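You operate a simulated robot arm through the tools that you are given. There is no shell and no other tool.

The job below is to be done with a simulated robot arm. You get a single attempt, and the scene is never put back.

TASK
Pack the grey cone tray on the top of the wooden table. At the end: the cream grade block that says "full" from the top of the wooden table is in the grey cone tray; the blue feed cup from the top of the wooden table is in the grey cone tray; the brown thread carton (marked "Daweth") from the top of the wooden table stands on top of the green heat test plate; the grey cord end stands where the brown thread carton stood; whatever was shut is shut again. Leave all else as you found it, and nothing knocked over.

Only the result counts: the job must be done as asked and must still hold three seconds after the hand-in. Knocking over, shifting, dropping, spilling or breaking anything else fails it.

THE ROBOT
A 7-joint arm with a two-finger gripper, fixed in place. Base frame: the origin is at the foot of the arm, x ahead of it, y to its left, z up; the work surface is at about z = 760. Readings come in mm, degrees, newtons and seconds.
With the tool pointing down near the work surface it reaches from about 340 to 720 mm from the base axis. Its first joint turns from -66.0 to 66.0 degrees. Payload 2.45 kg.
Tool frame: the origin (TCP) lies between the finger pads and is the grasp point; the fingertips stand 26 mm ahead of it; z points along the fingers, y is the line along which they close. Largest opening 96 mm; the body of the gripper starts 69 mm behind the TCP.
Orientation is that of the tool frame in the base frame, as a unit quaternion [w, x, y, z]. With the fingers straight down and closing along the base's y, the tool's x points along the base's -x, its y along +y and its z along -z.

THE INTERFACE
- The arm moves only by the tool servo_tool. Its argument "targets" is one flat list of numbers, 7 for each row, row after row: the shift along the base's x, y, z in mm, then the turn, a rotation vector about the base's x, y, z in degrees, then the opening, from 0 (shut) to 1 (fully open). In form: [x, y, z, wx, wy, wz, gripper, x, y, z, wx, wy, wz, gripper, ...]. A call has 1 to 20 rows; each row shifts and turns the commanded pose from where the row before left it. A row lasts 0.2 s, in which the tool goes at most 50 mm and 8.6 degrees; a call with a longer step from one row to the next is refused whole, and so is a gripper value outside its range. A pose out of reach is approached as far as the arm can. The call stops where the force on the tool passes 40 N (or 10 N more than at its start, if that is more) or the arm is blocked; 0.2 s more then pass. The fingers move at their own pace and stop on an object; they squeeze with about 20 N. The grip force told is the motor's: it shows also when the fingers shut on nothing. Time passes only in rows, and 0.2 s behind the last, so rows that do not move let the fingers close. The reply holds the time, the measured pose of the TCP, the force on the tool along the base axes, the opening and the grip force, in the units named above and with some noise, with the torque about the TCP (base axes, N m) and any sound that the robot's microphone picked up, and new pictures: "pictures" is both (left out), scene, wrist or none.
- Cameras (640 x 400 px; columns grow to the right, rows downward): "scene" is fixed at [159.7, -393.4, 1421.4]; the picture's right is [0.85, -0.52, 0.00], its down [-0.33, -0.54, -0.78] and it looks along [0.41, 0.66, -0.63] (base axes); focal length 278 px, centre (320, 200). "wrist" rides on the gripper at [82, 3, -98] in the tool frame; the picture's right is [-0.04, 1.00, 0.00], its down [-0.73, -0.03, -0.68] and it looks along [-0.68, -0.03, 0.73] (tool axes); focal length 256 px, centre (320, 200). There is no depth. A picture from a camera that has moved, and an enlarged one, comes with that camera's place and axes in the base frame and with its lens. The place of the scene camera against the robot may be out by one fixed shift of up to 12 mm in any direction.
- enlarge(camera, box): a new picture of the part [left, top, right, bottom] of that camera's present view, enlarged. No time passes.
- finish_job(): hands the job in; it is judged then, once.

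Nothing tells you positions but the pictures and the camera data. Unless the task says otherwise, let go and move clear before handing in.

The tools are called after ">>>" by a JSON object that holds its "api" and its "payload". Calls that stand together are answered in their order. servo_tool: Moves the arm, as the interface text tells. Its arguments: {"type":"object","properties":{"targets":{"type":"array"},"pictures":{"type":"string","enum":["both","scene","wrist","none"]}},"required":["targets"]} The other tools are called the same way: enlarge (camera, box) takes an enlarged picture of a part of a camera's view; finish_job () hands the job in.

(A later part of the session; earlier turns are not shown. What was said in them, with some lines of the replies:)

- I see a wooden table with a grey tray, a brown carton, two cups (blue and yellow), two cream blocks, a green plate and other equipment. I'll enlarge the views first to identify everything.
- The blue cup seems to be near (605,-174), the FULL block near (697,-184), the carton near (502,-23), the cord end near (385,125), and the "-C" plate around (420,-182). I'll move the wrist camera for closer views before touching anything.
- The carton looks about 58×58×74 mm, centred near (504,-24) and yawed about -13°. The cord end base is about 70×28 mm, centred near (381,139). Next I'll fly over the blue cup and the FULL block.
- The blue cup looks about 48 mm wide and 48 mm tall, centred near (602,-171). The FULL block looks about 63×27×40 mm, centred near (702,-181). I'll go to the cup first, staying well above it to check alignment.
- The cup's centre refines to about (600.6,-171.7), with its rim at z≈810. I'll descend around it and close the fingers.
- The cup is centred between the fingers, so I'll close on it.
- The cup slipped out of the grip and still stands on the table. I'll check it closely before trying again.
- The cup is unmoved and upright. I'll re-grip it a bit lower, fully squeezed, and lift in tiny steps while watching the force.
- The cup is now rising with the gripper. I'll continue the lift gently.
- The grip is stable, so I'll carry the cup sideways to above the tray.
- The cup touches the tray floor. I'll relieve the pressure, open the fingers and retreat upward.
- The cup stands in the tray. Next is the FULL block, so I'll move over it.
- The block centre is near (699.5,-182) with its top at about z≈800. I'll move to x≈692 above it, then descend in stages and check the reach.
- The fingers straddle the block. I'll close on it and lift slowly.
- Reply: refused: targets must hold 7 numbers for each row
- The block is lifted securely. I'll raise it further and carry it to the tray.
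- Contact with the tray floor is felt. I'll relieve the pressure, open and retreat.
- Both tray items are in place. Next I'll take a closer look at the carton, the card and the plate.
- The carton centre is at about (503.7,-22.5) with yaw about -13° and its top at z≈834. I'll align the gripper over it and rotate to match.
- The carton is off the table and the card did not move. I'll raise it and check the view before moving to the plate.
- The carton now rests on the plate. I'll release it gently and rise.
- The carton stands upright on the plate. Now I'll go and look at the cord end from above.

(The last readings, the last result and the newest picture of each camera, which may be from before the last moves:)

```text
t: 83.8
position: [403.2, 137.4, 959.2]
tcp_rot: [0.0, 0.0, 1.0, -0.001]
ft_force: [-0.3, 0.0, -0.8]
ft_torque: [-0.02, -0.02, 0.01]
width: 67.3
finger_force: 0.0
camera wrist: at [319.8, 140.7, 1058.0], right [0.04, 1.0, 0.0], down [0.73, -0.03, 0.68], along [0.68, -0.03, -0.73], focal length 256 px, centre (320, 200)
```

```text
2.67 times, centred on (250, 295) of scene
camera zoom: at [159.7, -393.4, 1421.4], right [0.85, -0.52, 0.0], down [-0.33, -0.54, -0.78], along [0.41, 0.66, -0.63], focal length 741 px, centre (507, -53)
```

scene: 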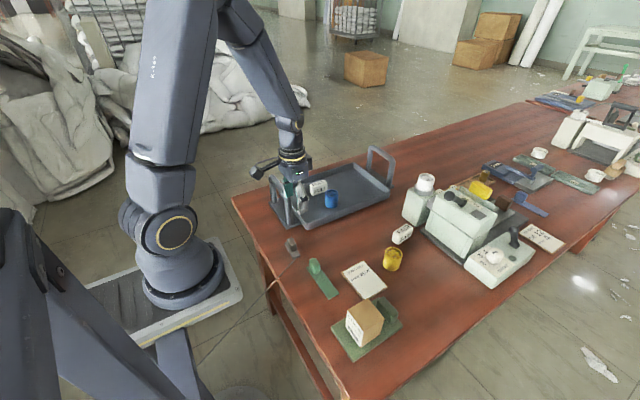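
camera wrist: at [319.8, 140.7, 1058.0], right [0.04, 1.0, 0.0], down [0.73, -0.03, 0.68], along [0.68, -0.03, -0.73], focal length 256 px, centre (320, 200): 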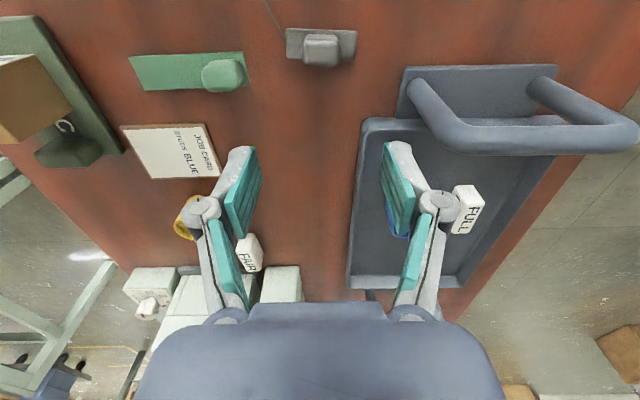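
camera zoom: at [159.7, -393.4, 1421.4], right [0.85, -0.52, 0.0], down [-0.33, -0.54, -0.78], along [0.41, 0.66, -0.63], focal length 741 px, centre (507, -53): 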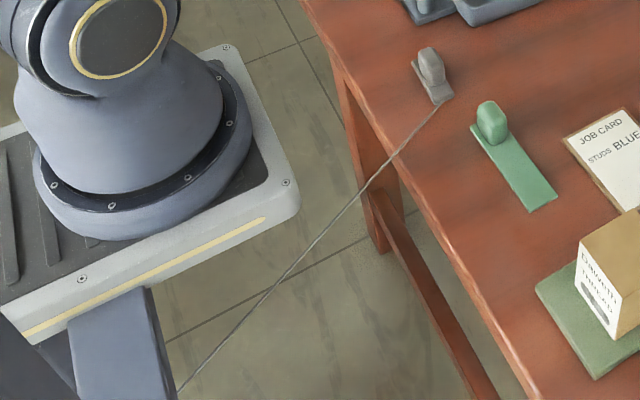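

>>> {"api": "enlarge", "payload": {"camera": "scene", "box": [275, 230, 315, 265]}}

>>> {"api": "enlarge", "payload": {"camera": "wrist", "box": [0, 0, 280, 200]}}

```text
11.43 times, centred on (295, 248) of scene
camera zoom: at [159.7, -393.4, 1421.4], right [0.85, -0.52, 0.0], down [-0.33, -0.54, -0.78], along [0.41, 0.66, -0.63], focal length 3178 px, centre (606, -343)
```

zoom: 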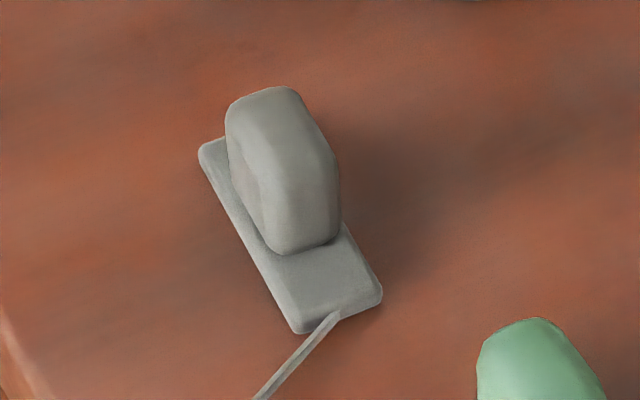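

```text
2.00 times, centred on (140, 100) of wrist
camera zoom: at [319.8, 140.7, 1058.0], right [0.04, 1.0, 0.0], down [0.73, -0.03, 0.68], along [0.68, -0.03, -0.73], focal length 512 px, centre (680, 400)
```

zoom: 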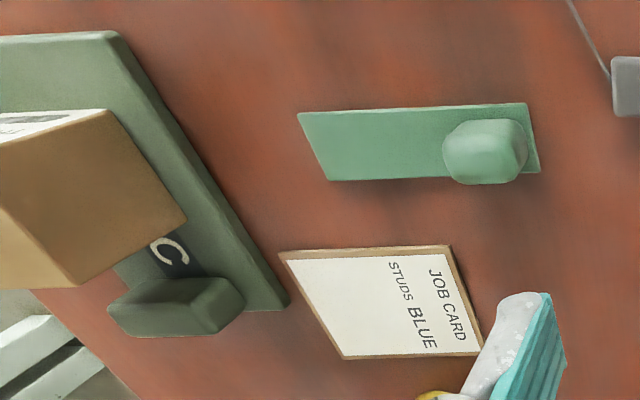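

The cord end's knob spans about 20 mm in x and 37 mm in y, is about 38 mm tall, and is centred near (380,140). Its yaw is about -4°. I'll align over it and descend part way.

>>> {"api": "servo_tool", "payload": {"targets": [-10, 0.6, -10, 0, 0, -2, 0.7, -10, 0.6, -20, 0, 0, -2, 0.7, 0, 0, -30, 0, 0, 0, 0.7, 0, 0, -30, 0, 0, 0, 0.7, 0, 0, -15, 0, 0, 0, 0.7, 0, 0, 0, 0, 0, 0, 0.7, 0, 0, 0, 0, 0, 0, 0.7], "pictures": "both"}}

>>> {"api": "enlarge", "payload": {"camera": "wrist", "box": [220, 30, 420, 200]}}

```text
t: 85.4
position: [381.0, 139.8, 854.3]
tcp_rot: [0.0, 0.035, 0.999, -0.001]
ft_force: [-0.8, 0.2, 0.3]
ft_torque: [0.0, 0.01, 0.01]
width: 67.4
finger_force: 0.1
camera wrist: at [299.9, 147.9, 953.0], right [0.11, 0.99, 0.0], down [0.73, -0.08, 0.68], along [0.67, -0.07, -0.73], focal length 256 px, centre (320, 200)
```

scene: 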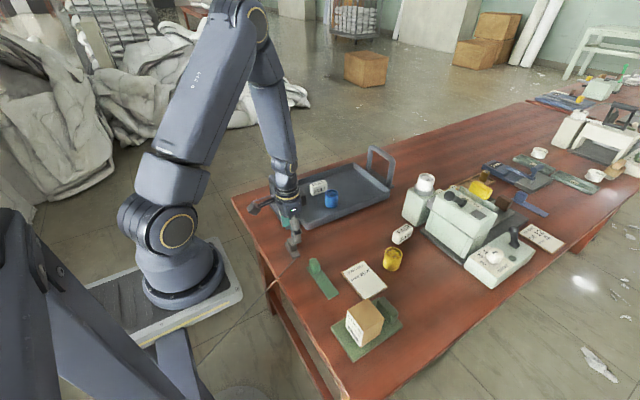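
wrist: 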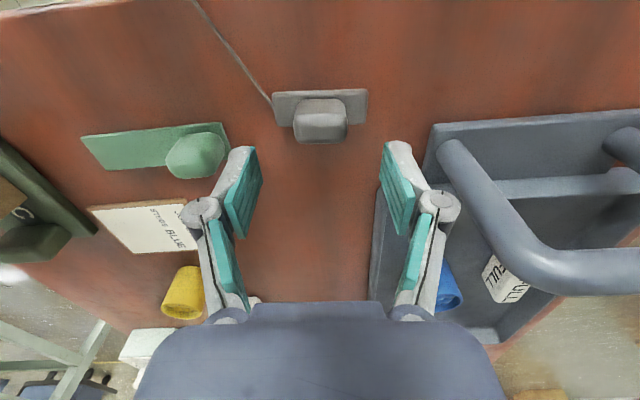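

```text
2.35 times, centred on (320, 115) of wrist
camera zoom: at [299.9, 147.9, 953.0], right [0.11, 0.99, 0.0], down [0.73, -0.08, 0.68], along [0.67, -0.07, -0.73], focal length 602 px, centre (320, 400)
```

zoom: 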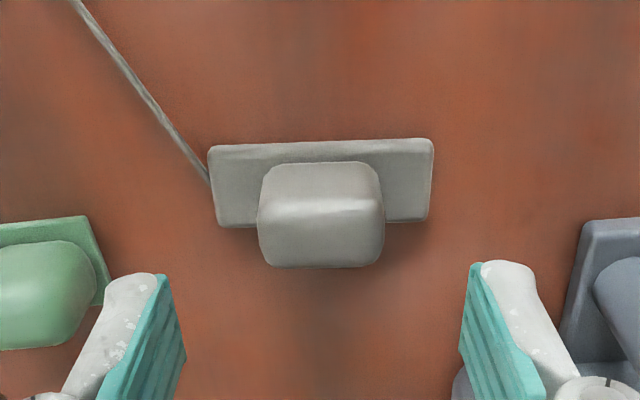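

>>> {"api": "servo_tool", "payload": {"targets": [-1.5, 1, -15, 0, 0, 0, 0.7, 0, 0, -15, 0, 0, 0, 0.7, 0, 0, -12, 0, 0, 0, 0.7, 0, 0, -10, 0, 0, 0, 0.7, 0, 0, -5, 0, 0, 0, 0.7, 0, 0, 0, 0, 0, 0, 0.7, 0, 0, 0, 0, 0, 0, 0.7], "pictures": "both"}}

>>> {"api": "enlarge", "payload": {"camera": "wrist", "box": [220, 80, 420, 240]}}

```text
t: 87.0
position: [379.3, 141.5, 797.4]
tcp_rot: [0.0, 0.035, 0.999, 0.0]
ft_force: [0.1, -0.5, 0.3]
ft_torque: [0.0, -0.02, -0.01]
width: 67.4
finger_force: 0.0
camera wrist: at [298.0, 149.5, 895.4], right [0.11, 0.99, 0.0], down [0.73, -0.08, 0.68], along [0.68, -0.07, -0.73], focal length 256 px, centre (320, 200)
```

scene: 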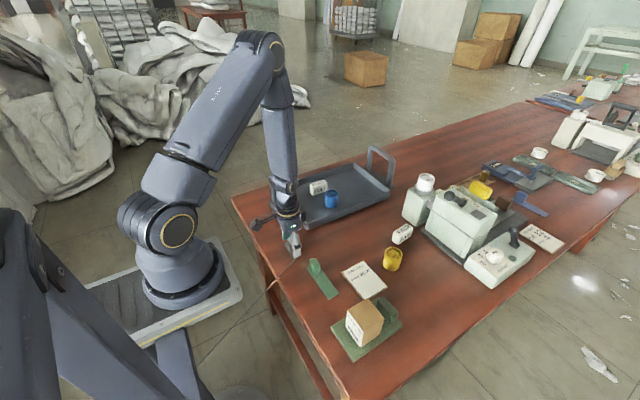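
wrist: 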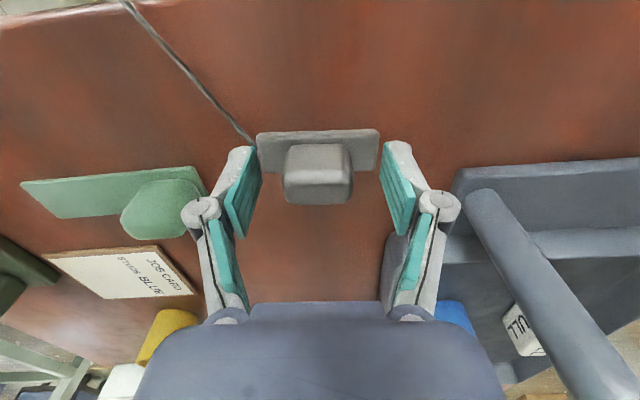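

```text
2.50 times, centred on (320, 160) of wrist
camera zoom: at [298.0, 149.5, 895.4], right [0.11, 0.99, 0.0], down [0.73, -0.08, 0.68], along [0.68, -0.07, -0.73], focal length 640 px, centre (320, 300)
```

zoom: 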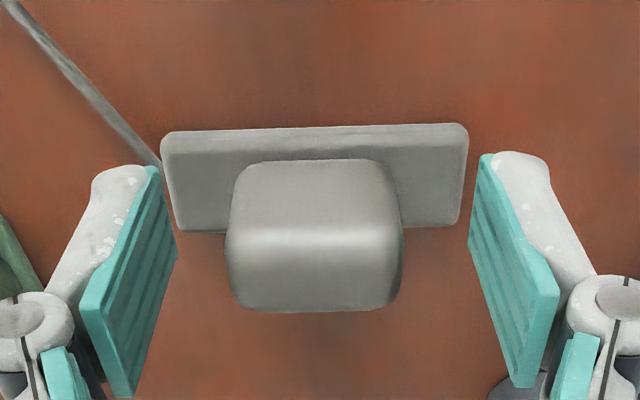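

>>> {"api": "servo_tool", "payload": {"targets": [0, 0, -1.5, 0, 0, 0, 0.7, 0, 0, 0, 0, 0, 0, 0.5, 0, 0, 0, 0, 0, 0, 0.4, 0, 0, 0, 0, 0, 0, 0.2, 0, 0, 0, 0, 0, 0, 0, 0, 0, 0, 0, 0, 0, 0, 0, 0, 0, 0, 0, 0, 0], "pictures": "wrist"}}

>>> {"api": "servo_tool", "payload": {"targets": [0, 0, 1, 0, 0, 0, 0, 0, 0, 2, 0, 0, 0, 0, 0, 0, 2, 0, 0, 0, 0, 0, 0, 2, 0, 0, 0, 0, 0, 0, 2, 0, 0, 0, 0, 0, 0, 0, 0, 0, 0, 0], "pictures": "both"}}

```text
t: 88.6
position: [378.8, 141.2, 796.1]
tcp_rot: [0.0, 0.036, 0.999, 0.0]
ft_force: [-0.1, -0.4, -0.4]
ft_torque: [-0.01, -0.01, -0.03]
width: 35.0
finger_force: 20.3
camera wrist: at [297.2, 150.2, 894.0], right [0.11, 0.99, 0.0], down [0.73, -0.08, 0.68], along [0.67, -0.07, -0.73], focal length 256 px, centre (320, 200)
```

wrist: 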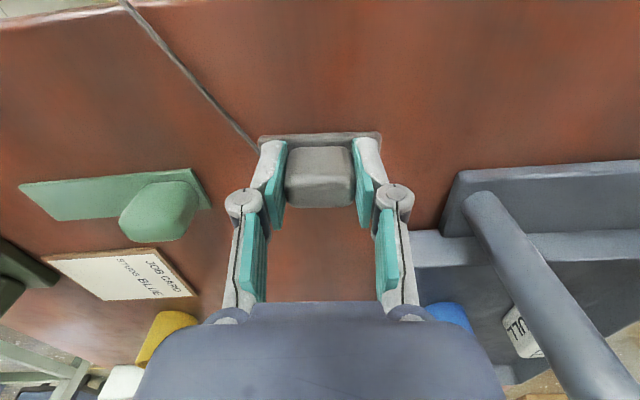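

```text
t: 90.0
position: [378.9, 142.0, 804.5]
tcp_rot: [0.0, 0.035, 0.999, -0.001]
ft_force: [0.7, 0.3, 0.2]
ft_torque: [0.02, 0.0, -0.01]
width: 35.2
finger_force: 20.3
camera wrist: at [297.4, 150.1, 903.8], right [0.11, 0.99, 0.0], down [0.73, -0.08, 0.68], along [0.67, -0.07, -0.73], focal length 256 px, centre (320, 200)
```

scene: 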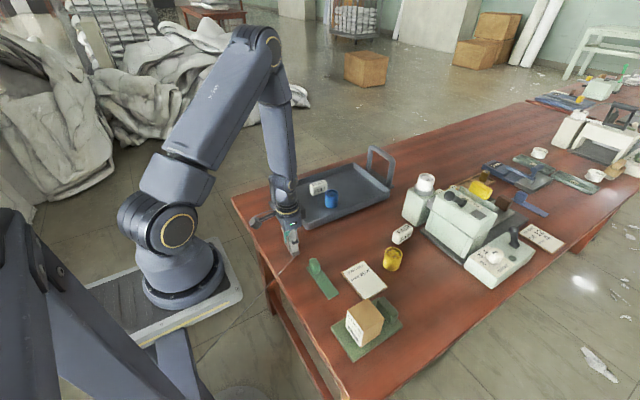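
wrist: 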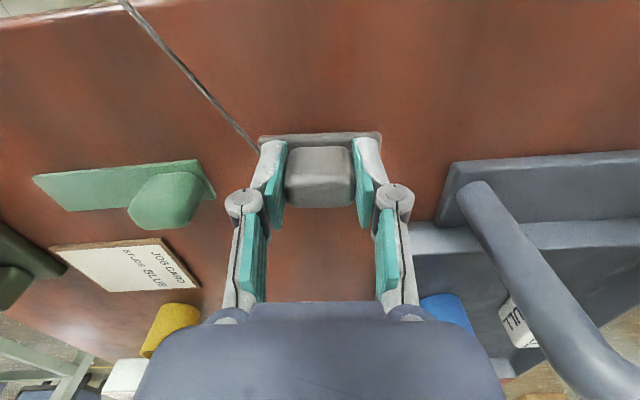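

The end is lifting with almost no cord pull. I'll go higher in steps while watching the force.

>>> {"api": "servo_tool", "payload": {"targets": [0, 0, 3, 0, 0, 0, 0, 0, 0, 5, 0, 0, 0, 0, 0, 0, 8, 0, 0, 0, 0, 0, 0, 8, 0, 0, 0, 0, 0, 0, 8, 0, 0, 0, 0, 0, 0, 8, 0, 0, 0, 0, 0, 0, 8, 0, 0, 0, 0, 0, 0, 6, 0, 0, 0, 0, 0, 0, 0, 0, 0, 0, 0], "pictures": "both"}}

>>> {"api": "enlarge", "payload": {"camera": "scene", "box": [130, 220, 370, 370]}}

```text
t: 92.0
position: [377.5, 141.4, 859.2]
tcp_rot: [0.0, 0.035, 0.999, 0.0]
ft_force: [1.0, -0.1, -0.8]
ft_torque: [-0.01, 0.02, 0.0]
width: 34.9
finger_force: 20.0
camera wrist: at [296.5, 150.3, 957.8], right [0.11, 0.99, 0.0], down [0.73, -0.08, 0.68], along [0.68, -0.07, -0.73], focal length 256 px, centre (320, 200)
```

scene: 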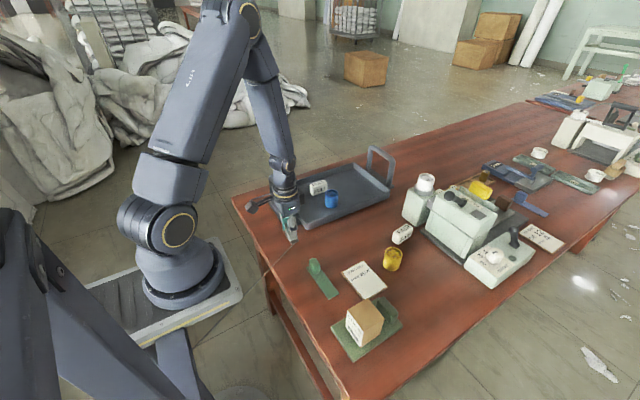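
wrist: 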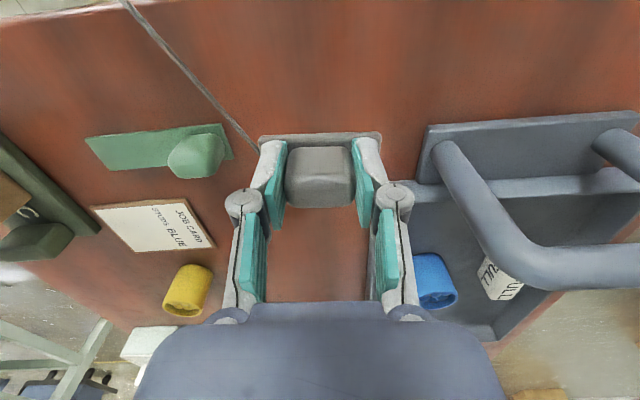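

```text
2.67 times, centred on (250, 295) of scene
camera zoom: at [159.7, -393.4, 1421.4], right [0.85, -0.52, 0.0], down [-0.33, -0.54, -0.78], along [0.41, 0.66, -0.63], focal length 741 px, centre (507, -53)
```

zoom: 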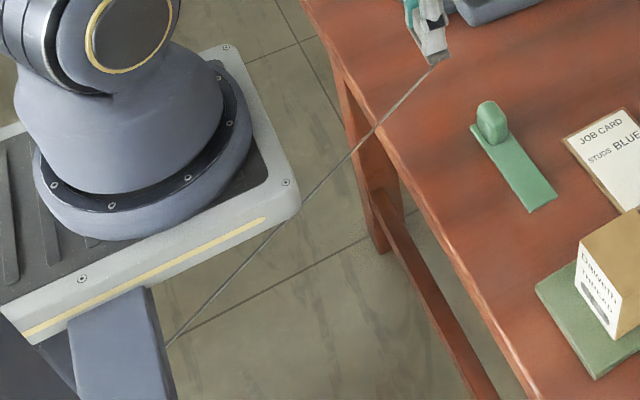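

>>> {"api": "servo_tool", "payload": {"targets": [6, -8, 0, 0, 0, 0, 0, 10, -13, 0, 0, 0, 0, 0, 12, -16, 0, 0, 0, 0, 0, 12, -16, 0, 0, 0, 0, 0, 12, -16, 0, 0, 0, 0, 0, 8, -10, 0, 0, 0, 0, 0, 0, 0, 0, 0, 0, 0, 0], "pictures": "both"}}

>>> {"api": "enlarge", "payload": {"camera": "scene", "box": [130, 220, 370, 370]}}

```text
t: 93.6
position: [438.7, 62.7, 859.4]
tcp_rot: [0.0, 0.035, 0.999, 0.0]
ft_force: [0.5, -0.2, 0.0]
ft_torque: [0.01, -0.04, -0.02]
width: 34.9
finger_force: 19.8
camera wrist: at [356.1, 71.7, 958.9], right [0.11, 0.99, 0.0], down [0.73, -0.08, 0.68], along [0.67, -0.07, -0.73], focal length 256 px, centre (320, 200)
```

scene: 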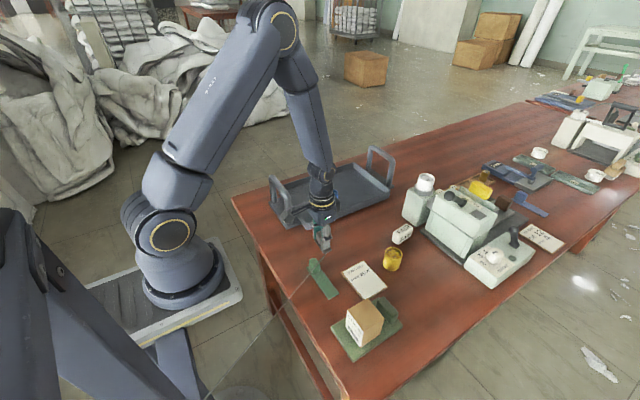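
wrist: 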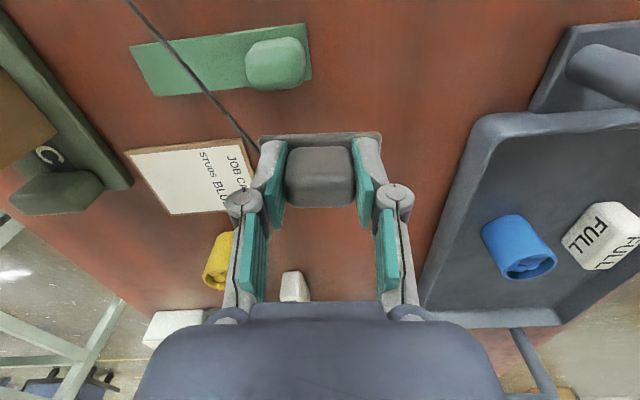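

```text
2.67 times, centred on (250, 295) of scene
camera zoom: at [159.7, -393.4, 1421.4], right [0.85, -0.52, 0.0], down [-0.33, -0.54, -0.78], along [0.41, 0.66, -0.63], focal length 741 px, centre (507, -53)
```

zoom: 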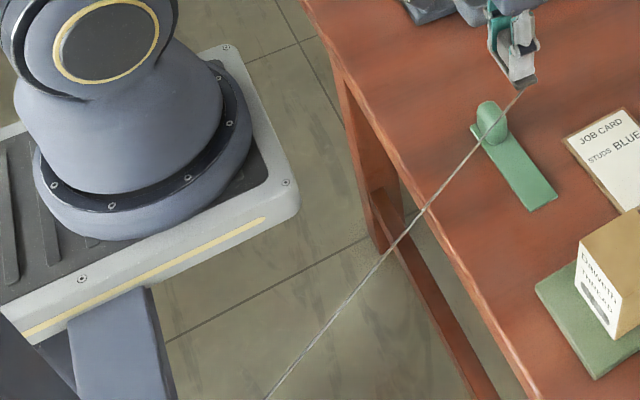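

There's no tension from the cord. I'll carry on to above the carton's old place.

>>> {"api": "servo_tool", "payload": {"targets": [6, -8, 0, 0, 0, 0, 0, 10, -14, 0, 0, 0, 0, 0, 13, -17, 0, 0, 0, 0, 0, 13, -17, 0, 0, 0, 0, 0, 13, -17, 0, 0, 0, 0, 0, 10, -14, 0, 0, 0, 0, 0, 0, 0, 0, 0, 0, 0, 0], "pictures": "both"}}

```text
t: 95.2
position: [506.0, -21.9, 858.6]
tcp_rot: [0.0, 0.035, 0.999, 0.0]
ft_force: [0.6, 0.4, -0.4]
ft_torque: [-0.02, 0.03, 0.0]
width: 35.2
finger_force: 20.1
camera wrist: at [424.6, -13.6, 956.7], right [0.11, 0.99, 0.0], down [0.73, -0.08, 0.68], along [0.67, -0.07, -0.73], focal length 256 px, centre (320, 200)
```

scene: 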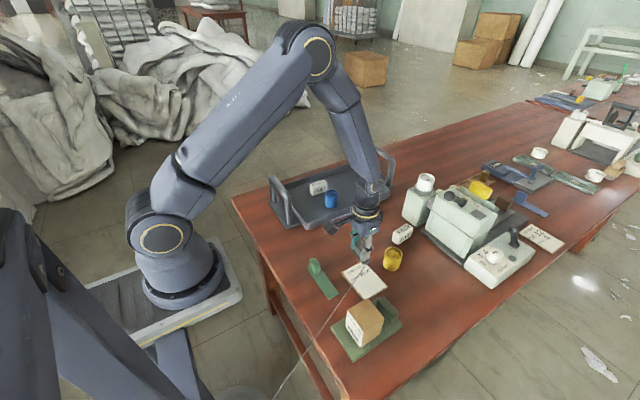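
wrist: 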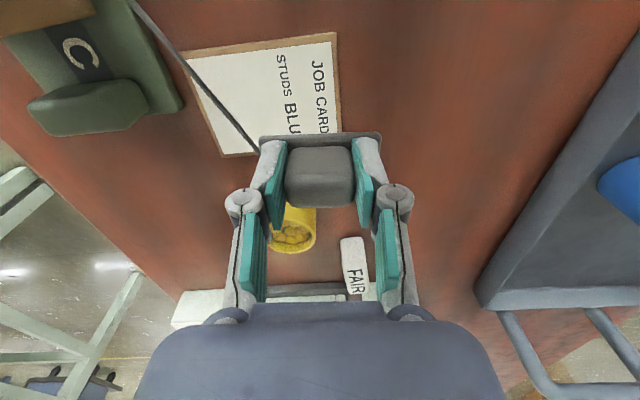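

>>> {"api": "enlarge", "payload": {"camera": "scene", "box": [220, 240, 420, 400]}}

>>> {"api": "enlarge", "payload": {"camera": "wrist", "box": [60, 0, 300, 170]}}

```text
2.50 times, centred on (320, 320) of scene
camera zoom: at [159.7, -393.4, 1421.4], right [0.85, -0.52, 0.0], down [-0.33, -0.54, -0.78], along [0.41, 0.66, -0.63], focal length 695 px, centre (320, -100)
```

zoom: 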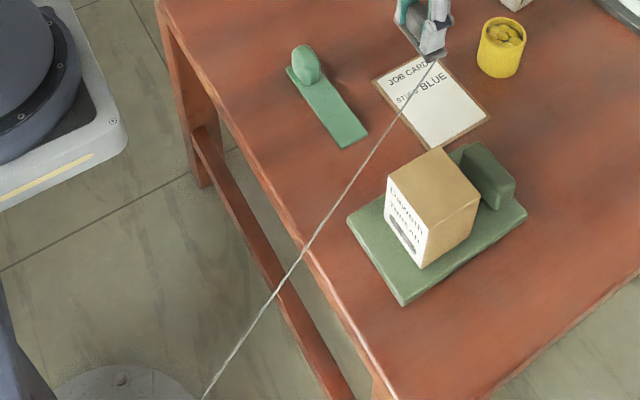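

```text
2.35 times, centred on (180, 85) of wrist
camera zoom: at [424.6, -13.6, 956.7], right [0.11, 0.99, 0.0], down [0.73, -0.08, 0.68], along [0.67, -0.07, -0.73], focal length 602 px, centre (649, 471)
```

zoom: 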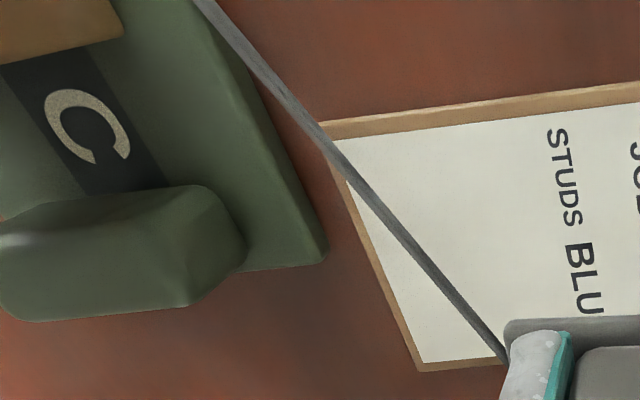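

The cord looks like a straight line that travels with the end. To keep it clear of the plate and the green strip, I'll turn the end by about -8° and check how the cord behaves.

>>> {"api": "servo_tool", "payload": {"targets": [0, 0, 0, 0, 0, -3, 0, 0, 0, 0, 0, 0, -3, 0, 0, 0, 0, 0, 0, -2, 0, 0, 0, 0, 0, 0, 0, 0, 0, 0, 0, 0, 0, 0, 0], "pictures": "both"}}

>>> {"api": "enlarge", "payload": {"camera": "scene", "box": [220, 240, 420, 400]}}

>>> {"api": "enlarge", "payload": {"camera": "wrist", "box": [60, 0, 300, 170]}}

```text
t: 96.4
position: [504.7, -23.4, 857.7]
tcp_rot: [0.0, 0.104, 0.995, 0.0]
ft_force: [0.2, 1.1, 0.1]
ft_torque: [-0.04, 0.0, -0.01]
width: 35.1
finger_force: 19.5
camera wrist: at [424.9, -4.0, 957.9], right [0.25, 0.97, 0.0], down [0.71, -0.18, 0.68], along [0.66, -0.17, -0.73], focal length 256 px, centre (320, 200)
```

scene: 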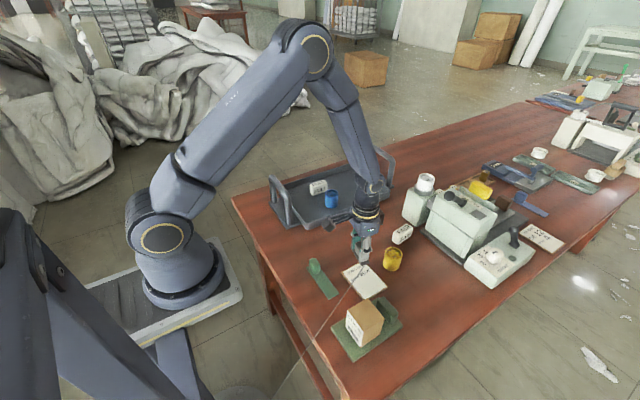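
wrist: 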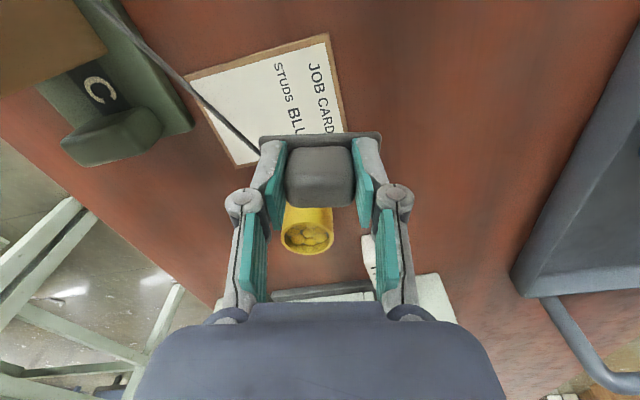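

```text
2.50 times, centred on (320, 320) of scene
camera zoom: at [159.7, -393.4, 1421.4], right [0.85, -0.52, 0.0], down [-0.33, -0.54, -0.78], along [0.41, 0.66, -0.63], focal length 695 px, centre (320, -100)
```

zoom: 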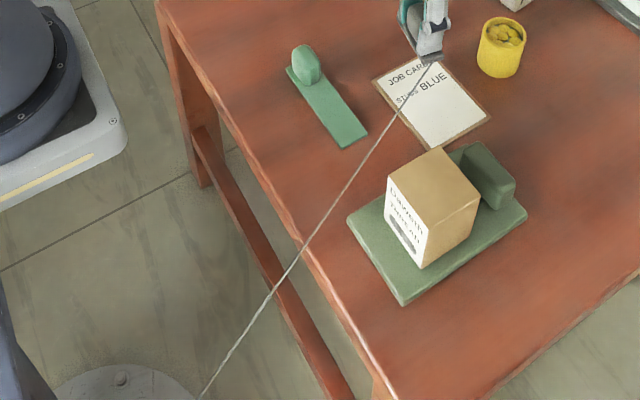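

```text
2.35 times, centred on (180, 85) of wrist
camera zoom: at [424.9, -4.0, 957.9], right [0.25, 0.97, 0.0], down [0.71, -0.18, 0.68], along [0.66, -0.17, -0.73], focal length 602 px, centre (649, 471)
```

zoom: 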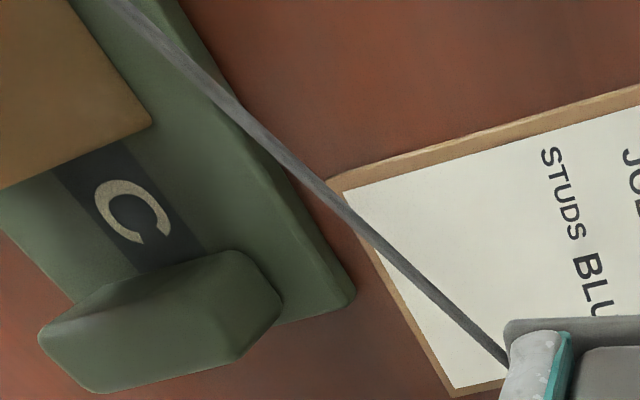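

The cord keeps its direction toward a far anchor and doesn't pull, so it is slack-free but harmless. I'll turn the end a bit more so the cord runs between the strip and the plate, then lower it.

>>> {"api": "servo_tool", "payload": {"targets": [0, 0, 0, 0, 0, -5, 0, 0, 0, 0, 0, 0, -7, 0, 0, 0, -5, 0, 0, -7, 0, 0, 0, -8, 0, 0, -4, 0, 0, 0, -10, 0, 0, 0, 0, 0, 0, -12, 0, 0, 0, 0, 0, 0, -10, 0, 0, 0, 0, 0, 0, -7, 0, 0, 0, 0, 0, 0, -4, 0, 0, 0, 0, 0, 0, 0, 0, 0, 0, 0, 0, 0, 0, 0, 0, 0, 0], "pictures": "both"}}

>>> {"api": "enlarge", "payload": {"camera": "scene", "box": [280, 220, 420, 320]}}

```text
t: 98.8
position: [505.1, -23.7, 803.3]
tcp_rot: [0.0, 0.301, 0.954, 0.001]
ft_force: [0.4, 0.3, -1.1]
ft_torque: [0.0, -0.03, 0.01]
width: 34.8
finger_force: 20.0
camera wrist: at [437.8, 24.6, 901.9], right [0.61, 0.8, 0.0], down [0.58, -0.44, 0.68], along [0.54, -0.41, -0.73], focal length 256 px, centre (320, 200)
```

scene: 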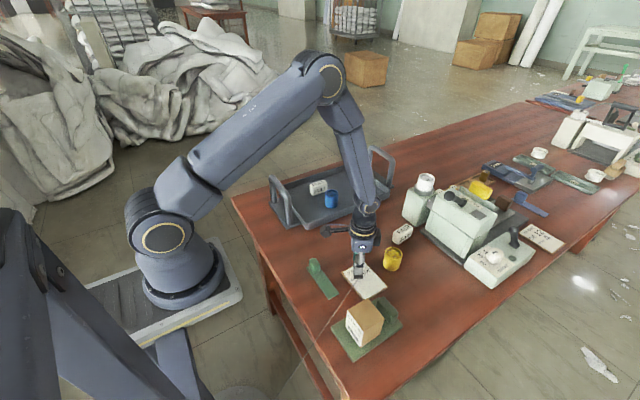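
wrist: 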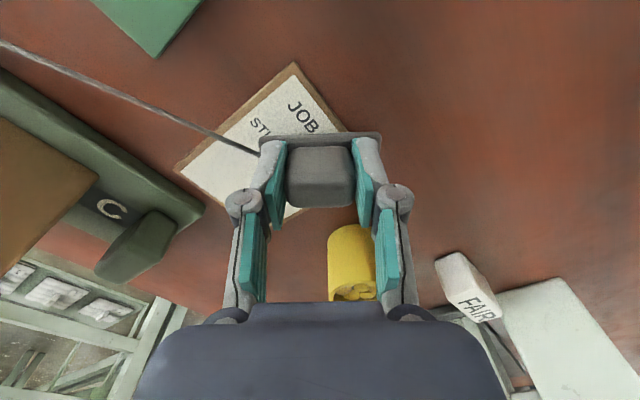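

```text
4.00 times, centred on (350, 270) of scene
camera zoom: at [159.7, -393.4, 1421.4], right [0.85, -0.52, 0.0], down [-0.33, -0.54, -0.78], along [0.41, 0.66, -0.63], focal length 1112 px, centre (200, -80)
```

zoom: 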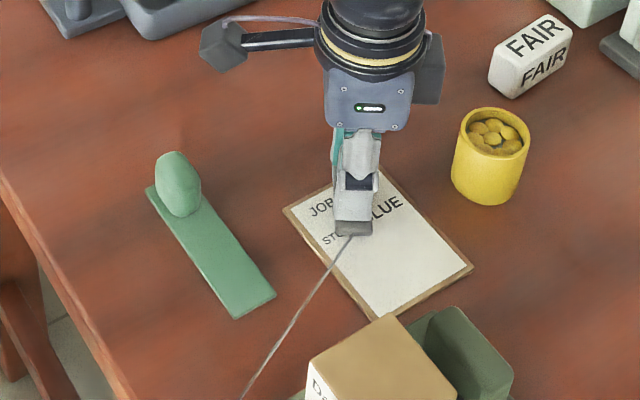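

>>> {"api": "servo_tool", "payload": {"targets": [0, 0, -2, 0, 0, 0, 0, 0, 0, 0, 0, 0, 0, 0], "pictures": "none"}}

>>> {"api": "servo_tool", "payload": {"targets": [0, 0, -2, 0, 0, 0, 0, 0, 0, 0, 0, 0, 0, 0], "pictures": "none"}}

>>> {"api": "servo_tool", "payload": {"targets": [0, 0, -1, 0, 0, 0, 0, 0, 0, 0, 0, 0, 0, 0], "pictures": "none"}}

>>> {"api": "servo_tool", "payload": {"targets": [0, 0, -1, 0, 0, 0, 0, 0, 0, 0, 0, 0, 0, 0], "pictures": "none"}}

```text
t: 99.4
position: [503.5, -24.2, 800.8]
tcp_rot: [0.0, 0.3, 0.954, 0.0]
ft_force: [0.1, -0.6, 0.0]
ft_torque: [-0.03, -0.01, 0.03]
width: 34.9
finger_force: 19.9
```

```text
t: 100.0
position: [503.6, -24.0, 799.7]
tcp_rot: [0.0, 0.301, 0.954, 0.0]
ft_force: [0.1, 0.2, -0.7]
ft_torque: [0.0, -0.01, 0.0]
width: 35.2
finger_force: 20.4
```

```text
t: 100.6
position: [503.0, -24.5, 798.4]
tcp_rot: [0.0, 0.301, 0.954, 0.001]
ft_force: [-6.9, 1.6, 20.1]
ft_torque: [-0.01, 0.19, 0.0]
width: 35.5
finger_force: 19.8
```

```text
t: 101.2
position: [504.3, -24.6, 798.3]
tcp_rot: [0.001, 0.3, 0.954, -0.001]
ft_force: [-7.7, -1.7, 23.3]
ft_torque: [-0.11, 0.17, -0.04]
width: 35.0
finger_force: 20.1
```

The end touches down on the card. I'll relieve the pressure and release it slowly.

>>> {"api": "servo_tool", "payload": {"targets": [0, 0, 1, 0, 0, 0, 0, 0, 0, 0, 0, 0, 0, 0], "pictures": "wrist"}}

```text
t: 101.8
position: [503.2, -23.9, 798.4]
tcp_rot: [0.001, 0.301, 0.953, 0.0]
ft_force: [-0.2, -0.2, 0.7]
ft_torque: [-0.06, 0.01, -0.02]
width: 35.0
finger_force: 19.7
camera wrist: at [439.1, 24.9, 896.9], right [0.61, 0.8, 0.0], down [0.58, -0.44, 0.68], along [0.54, -0.41, -0.73], focal length 256 px, centre (320, 200)
```

wrist: 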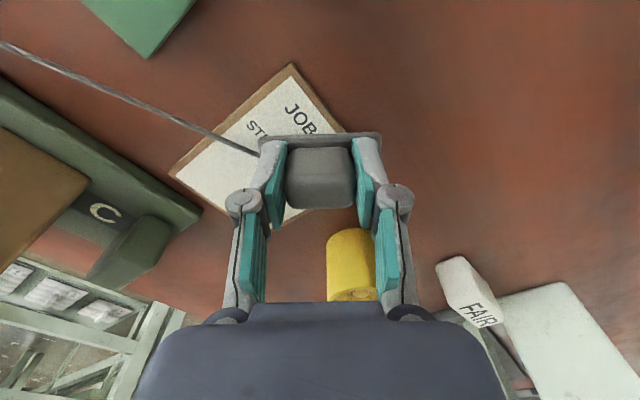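

>>> {"api": "servo_tool", "payload": {"targets": [0, 0, 0, 0, 0, 0, 0.38, 0, 0, 0, 0, 0, 0, 0.45, 0, 0, 0, 0, 0, 0, 0.55, 0, 0, 0, 0, 0, 0, 0.65, 0, 0, 0, 0, 0, 0, 0.65, 0, 0, 0, 0, 0, 0, 0.65], "pictures": "both"}}

```text
t: 103.2
position: [504.5, -24.6, 797.8]
tcp_rot: [-0.001, 0.302, 0.953, 0.0]
ft_force: [-0.2, -0.6, -0.4]
ft_torque: [-0.01, -0.01, 0.04]
width: 62.5
finger_force: 0.1
camera wrist: at [439.1, 24.8, 897.4], right [0.61, 0.8, 0.0], down [0.58, -0.44, 0.68], along [0.54, -0.41, -0.73], focal length 256 px, centre (320, 200)
```

scene: 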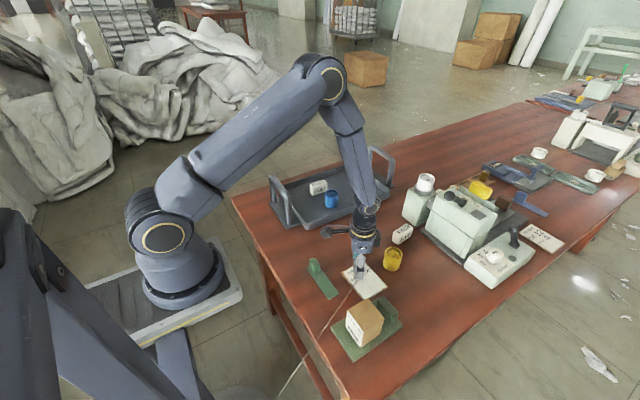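
wrist: 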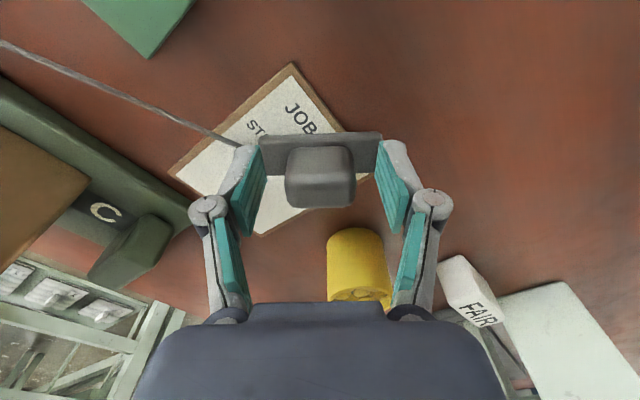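

>>> {"api": "servo_tool", "payload": {"targets": [0, 0, 4, 0, 0, 0, 0.65, 0, 0, 8, 0, 0, 0, 0.65, 0, 0, 15, 0, 0, 0, 0.65, 0, 0, 25, 0, 0, 0, 0.65, 0, 0, 30, 0, 0, 0, 0.65, 0, 0, 35, 0, 0, 0, 0.65, 0, 0, 35, 0, 0, 0, 0.65, 0, 0, 0, 0, 0, 0, 0.65], "pictures": "both"}}

>>> {"api": "enlarge", "payload": {"camera": "wrist", "box": [220, 40, 400, 180]}}

>>> {"api": "enlarge", "payload": {"camera": "scene", "box": [290, 220, 430, 330]}}

```text
t: 105.0
position: [504.9, -24.3, 950.6]
tcp_rot: [-0.001, 0.301, 0.954, -0.001]
ft_force: [-0.9, -0.9, -0.2]
ft_torque: [0.02, -0.03, 0.03]
width: 62.4
finger_force: 0.1
camera wrist: at [439.9, 25.3, 1050.3], right [0.61, 0.8, 0.0], down [0.58, -0.44, 0.68], along [0.54, -0.41, -0.73], focal length 256 px, centre (320, 200)
```

scene: 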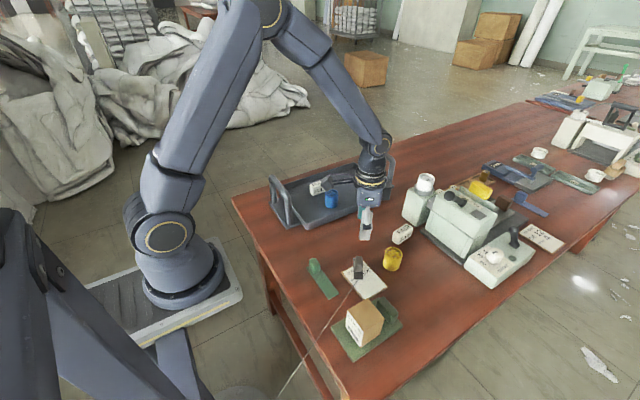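
wrist: 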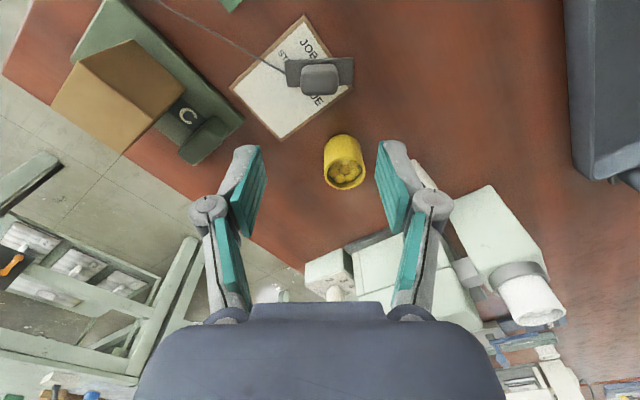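

```text
2.86 times, centred on (310, 110) of wrist
camera zoom: at [439.9, 25.3, 1050.3], right [0.61, 0.8, 0.0], down [0.58, -0.44, 0.68], along [0.54, -0.41, -0.73], focal length 731 px, centre (349, 457)
```

zoom: 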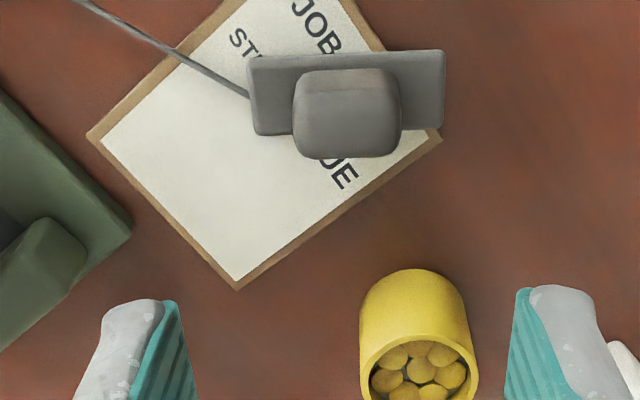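

```text
3.64 times, centred on (360, 275) of scene
camera zoom: at [159.7, -393.4, 1421.4], right [0.85, -0.52, 0.0], down [-0.33, -0.54, -0.78], along [0.41, 0.66, -0.63], focal length 1011 px, centre (174, -73)
```

zoom: 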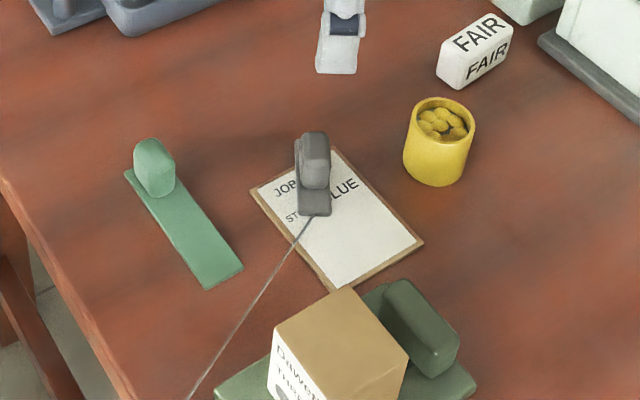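

The cord end stands upright on the card and the card did not move. I'll retreat to near the start pose and inspect the whole scene.

>>> {"api": "servo_tool", "payload": {"targets": [0, 0, 36, 0, 0, 7, 0.8, -6, 30, 36, 0, 0, 8, 0.8, -6, 34, 36, 0, 0, 8, 0.8, -6, 34, 36, 0, 0, 8, 0.8, -6, 34, 36, 0, 0, 4, 0.8, -6, 34, 0, 0, 0, 0, 0.8, 0, 0, 0, 0, 0, 0, 0.8, 0, 0, 0, 0, 0, 0, 0.8], "pictures": "both"}}

>>> {"api": "enlarge", "payload": {"camera": "scene", "box": [240, 140, 480, 290]}}

>>> {"api": "enlarge", "payload": {"camera": "scene", "box": [280, 240, 440, 370]}}

>>> {"api": "enlarge", "payload": {"camera": "wrist", "box": [60, 0, 300, 170]}}

>>> {"api": "enlarge", "payload": {"camera": "wrist", "box": [320, 0, 560, 200]}}

```text
t: 106.8
position: [474.5, 140.0, 1131.0]
tcp_rot: [0.0, 0.001, 1.0, 0.0]
ft_force: [1.1, -0.1, 0.1]
ft_torque: [0.03, 0.03, -0.03]
width: 76.6
finger_force: 0.0
camera wrist: at [393.2, 142.1, 1229.3], right [0.04, 1.0, 0.0], down [0.73, -0.03, 0.68], along [0.68, -0.03, -0.73], focal length 256 px, centre (320, 200)
```

scene: 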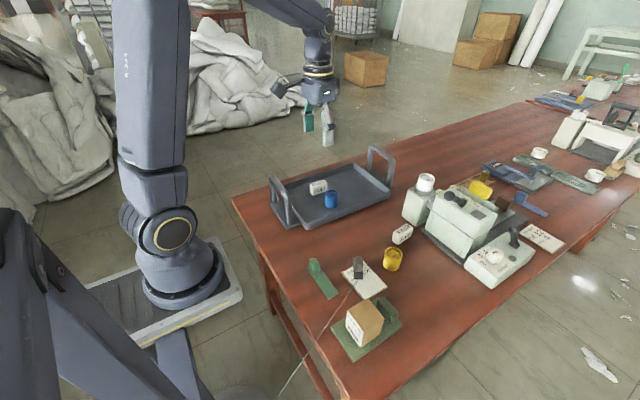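
wrist: 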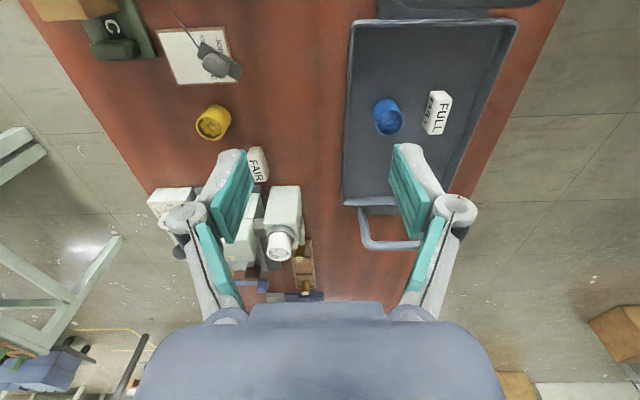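

```text
2.67 times, centred on (360, 215) of scene
camera zoom: at [159.7, -393.4, 1421.4], right [0.85, -0.52, 0.0], down [-0.33, -0.54, -0.78], along [0.41, 0.66, -0.63], focal length 741 px, centre (213, 160)
```

zoom: 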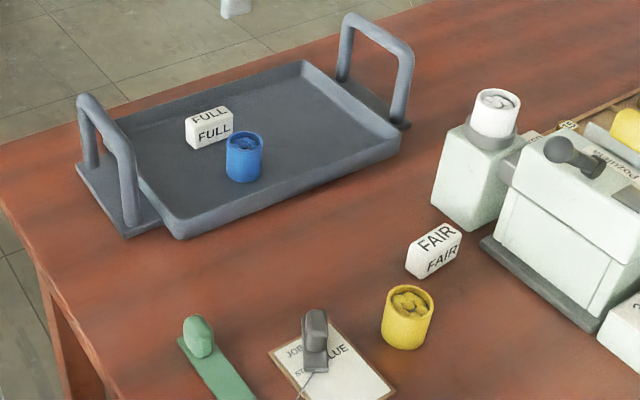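

```text
3.08 times, centred on (360, 305) of scene
camera zoom: at [159.7, -393.4, 1421.4], right [0.85, -0.52, 0.0], down [-0.33, -0.54, -0.78], along [0.41, 0.66, -0.63], focal length 856 px, centre (197, -123)
```

zoom: 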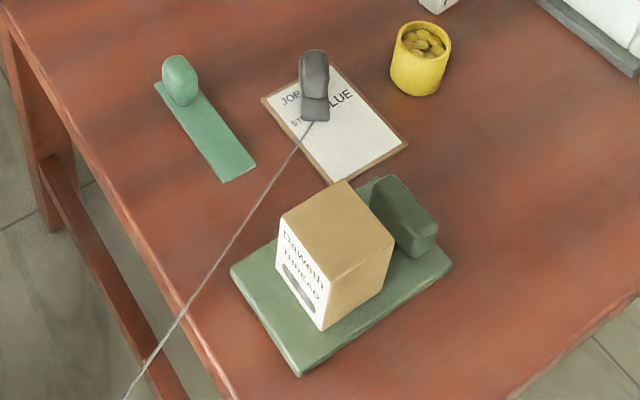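

```text
2.35 times, centred on (180, 85) of wrist
camera zoom: at [393.2, 142.1, 1229.3], right [0.04, 1.0, 0.0], down [0.73, -0.03, 0.68], along [0.68, -0.03, -0.73], focal length 602 px, centre (649, 471)
```

zoom: 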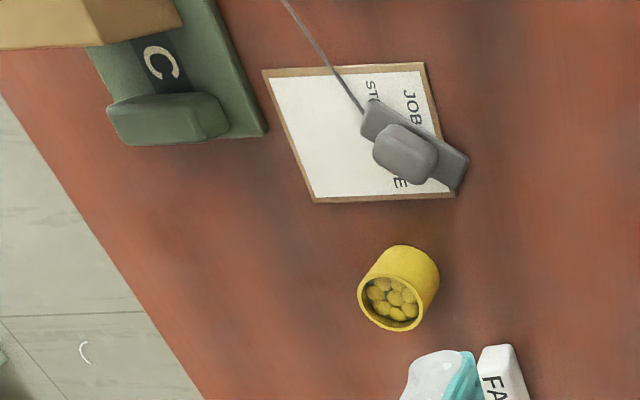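

```text
2.00 times, centred on (440, 100) of wrist
camera zoom: at [393.2, 142.1, 1229.3], right [0.04, 1.0, 0.0], down [0.73, -0.03, 0.68], along [0.68, -0.03, -0.73], focal length 512 px, centre (80, 400)
```

zoom: 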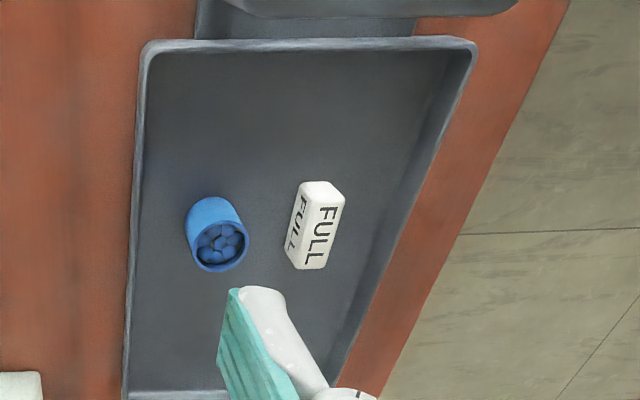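

The cup and the FULL block are in the tray, the carton stands on the green plate, and the cord end stands upright where the carton was. Nothing else looks disturbed and nothing was opened, so I'm handing the job in.

>>> {"api": "finish_job", "payload": {}}

```text
The job is handed in.
```

I finished the job and handed it in. In the last pictures everything is where you asked, though I have not seen the judge's result.

- **Grey cone tray:** the blue feed cup and the cream "FULL" block both stand upright on the tray floor. The cup slipped out of the gripper on my first lift. It stayed standing on the table with its contents in place, and the second try held.
- **Brown thread carton:** it stands upright on the green plate marked "-C". I took that to be the heat test plate, since the other green piece nearby is only a narrow strip with a knob.
- **Grey cord end:** it stands upright within a few millimetres of where the carton's centre was. It rests mostly on the job card, as the carton did, and I turned it about 33° so its cord runs clear of the plate and the strip.
- **Everything else:** I saw nothing shifted or knocked over, and the job card has not moved. I opened nothing, so there was nothing to shut again. The arm is back near its start pose, clear of the table.
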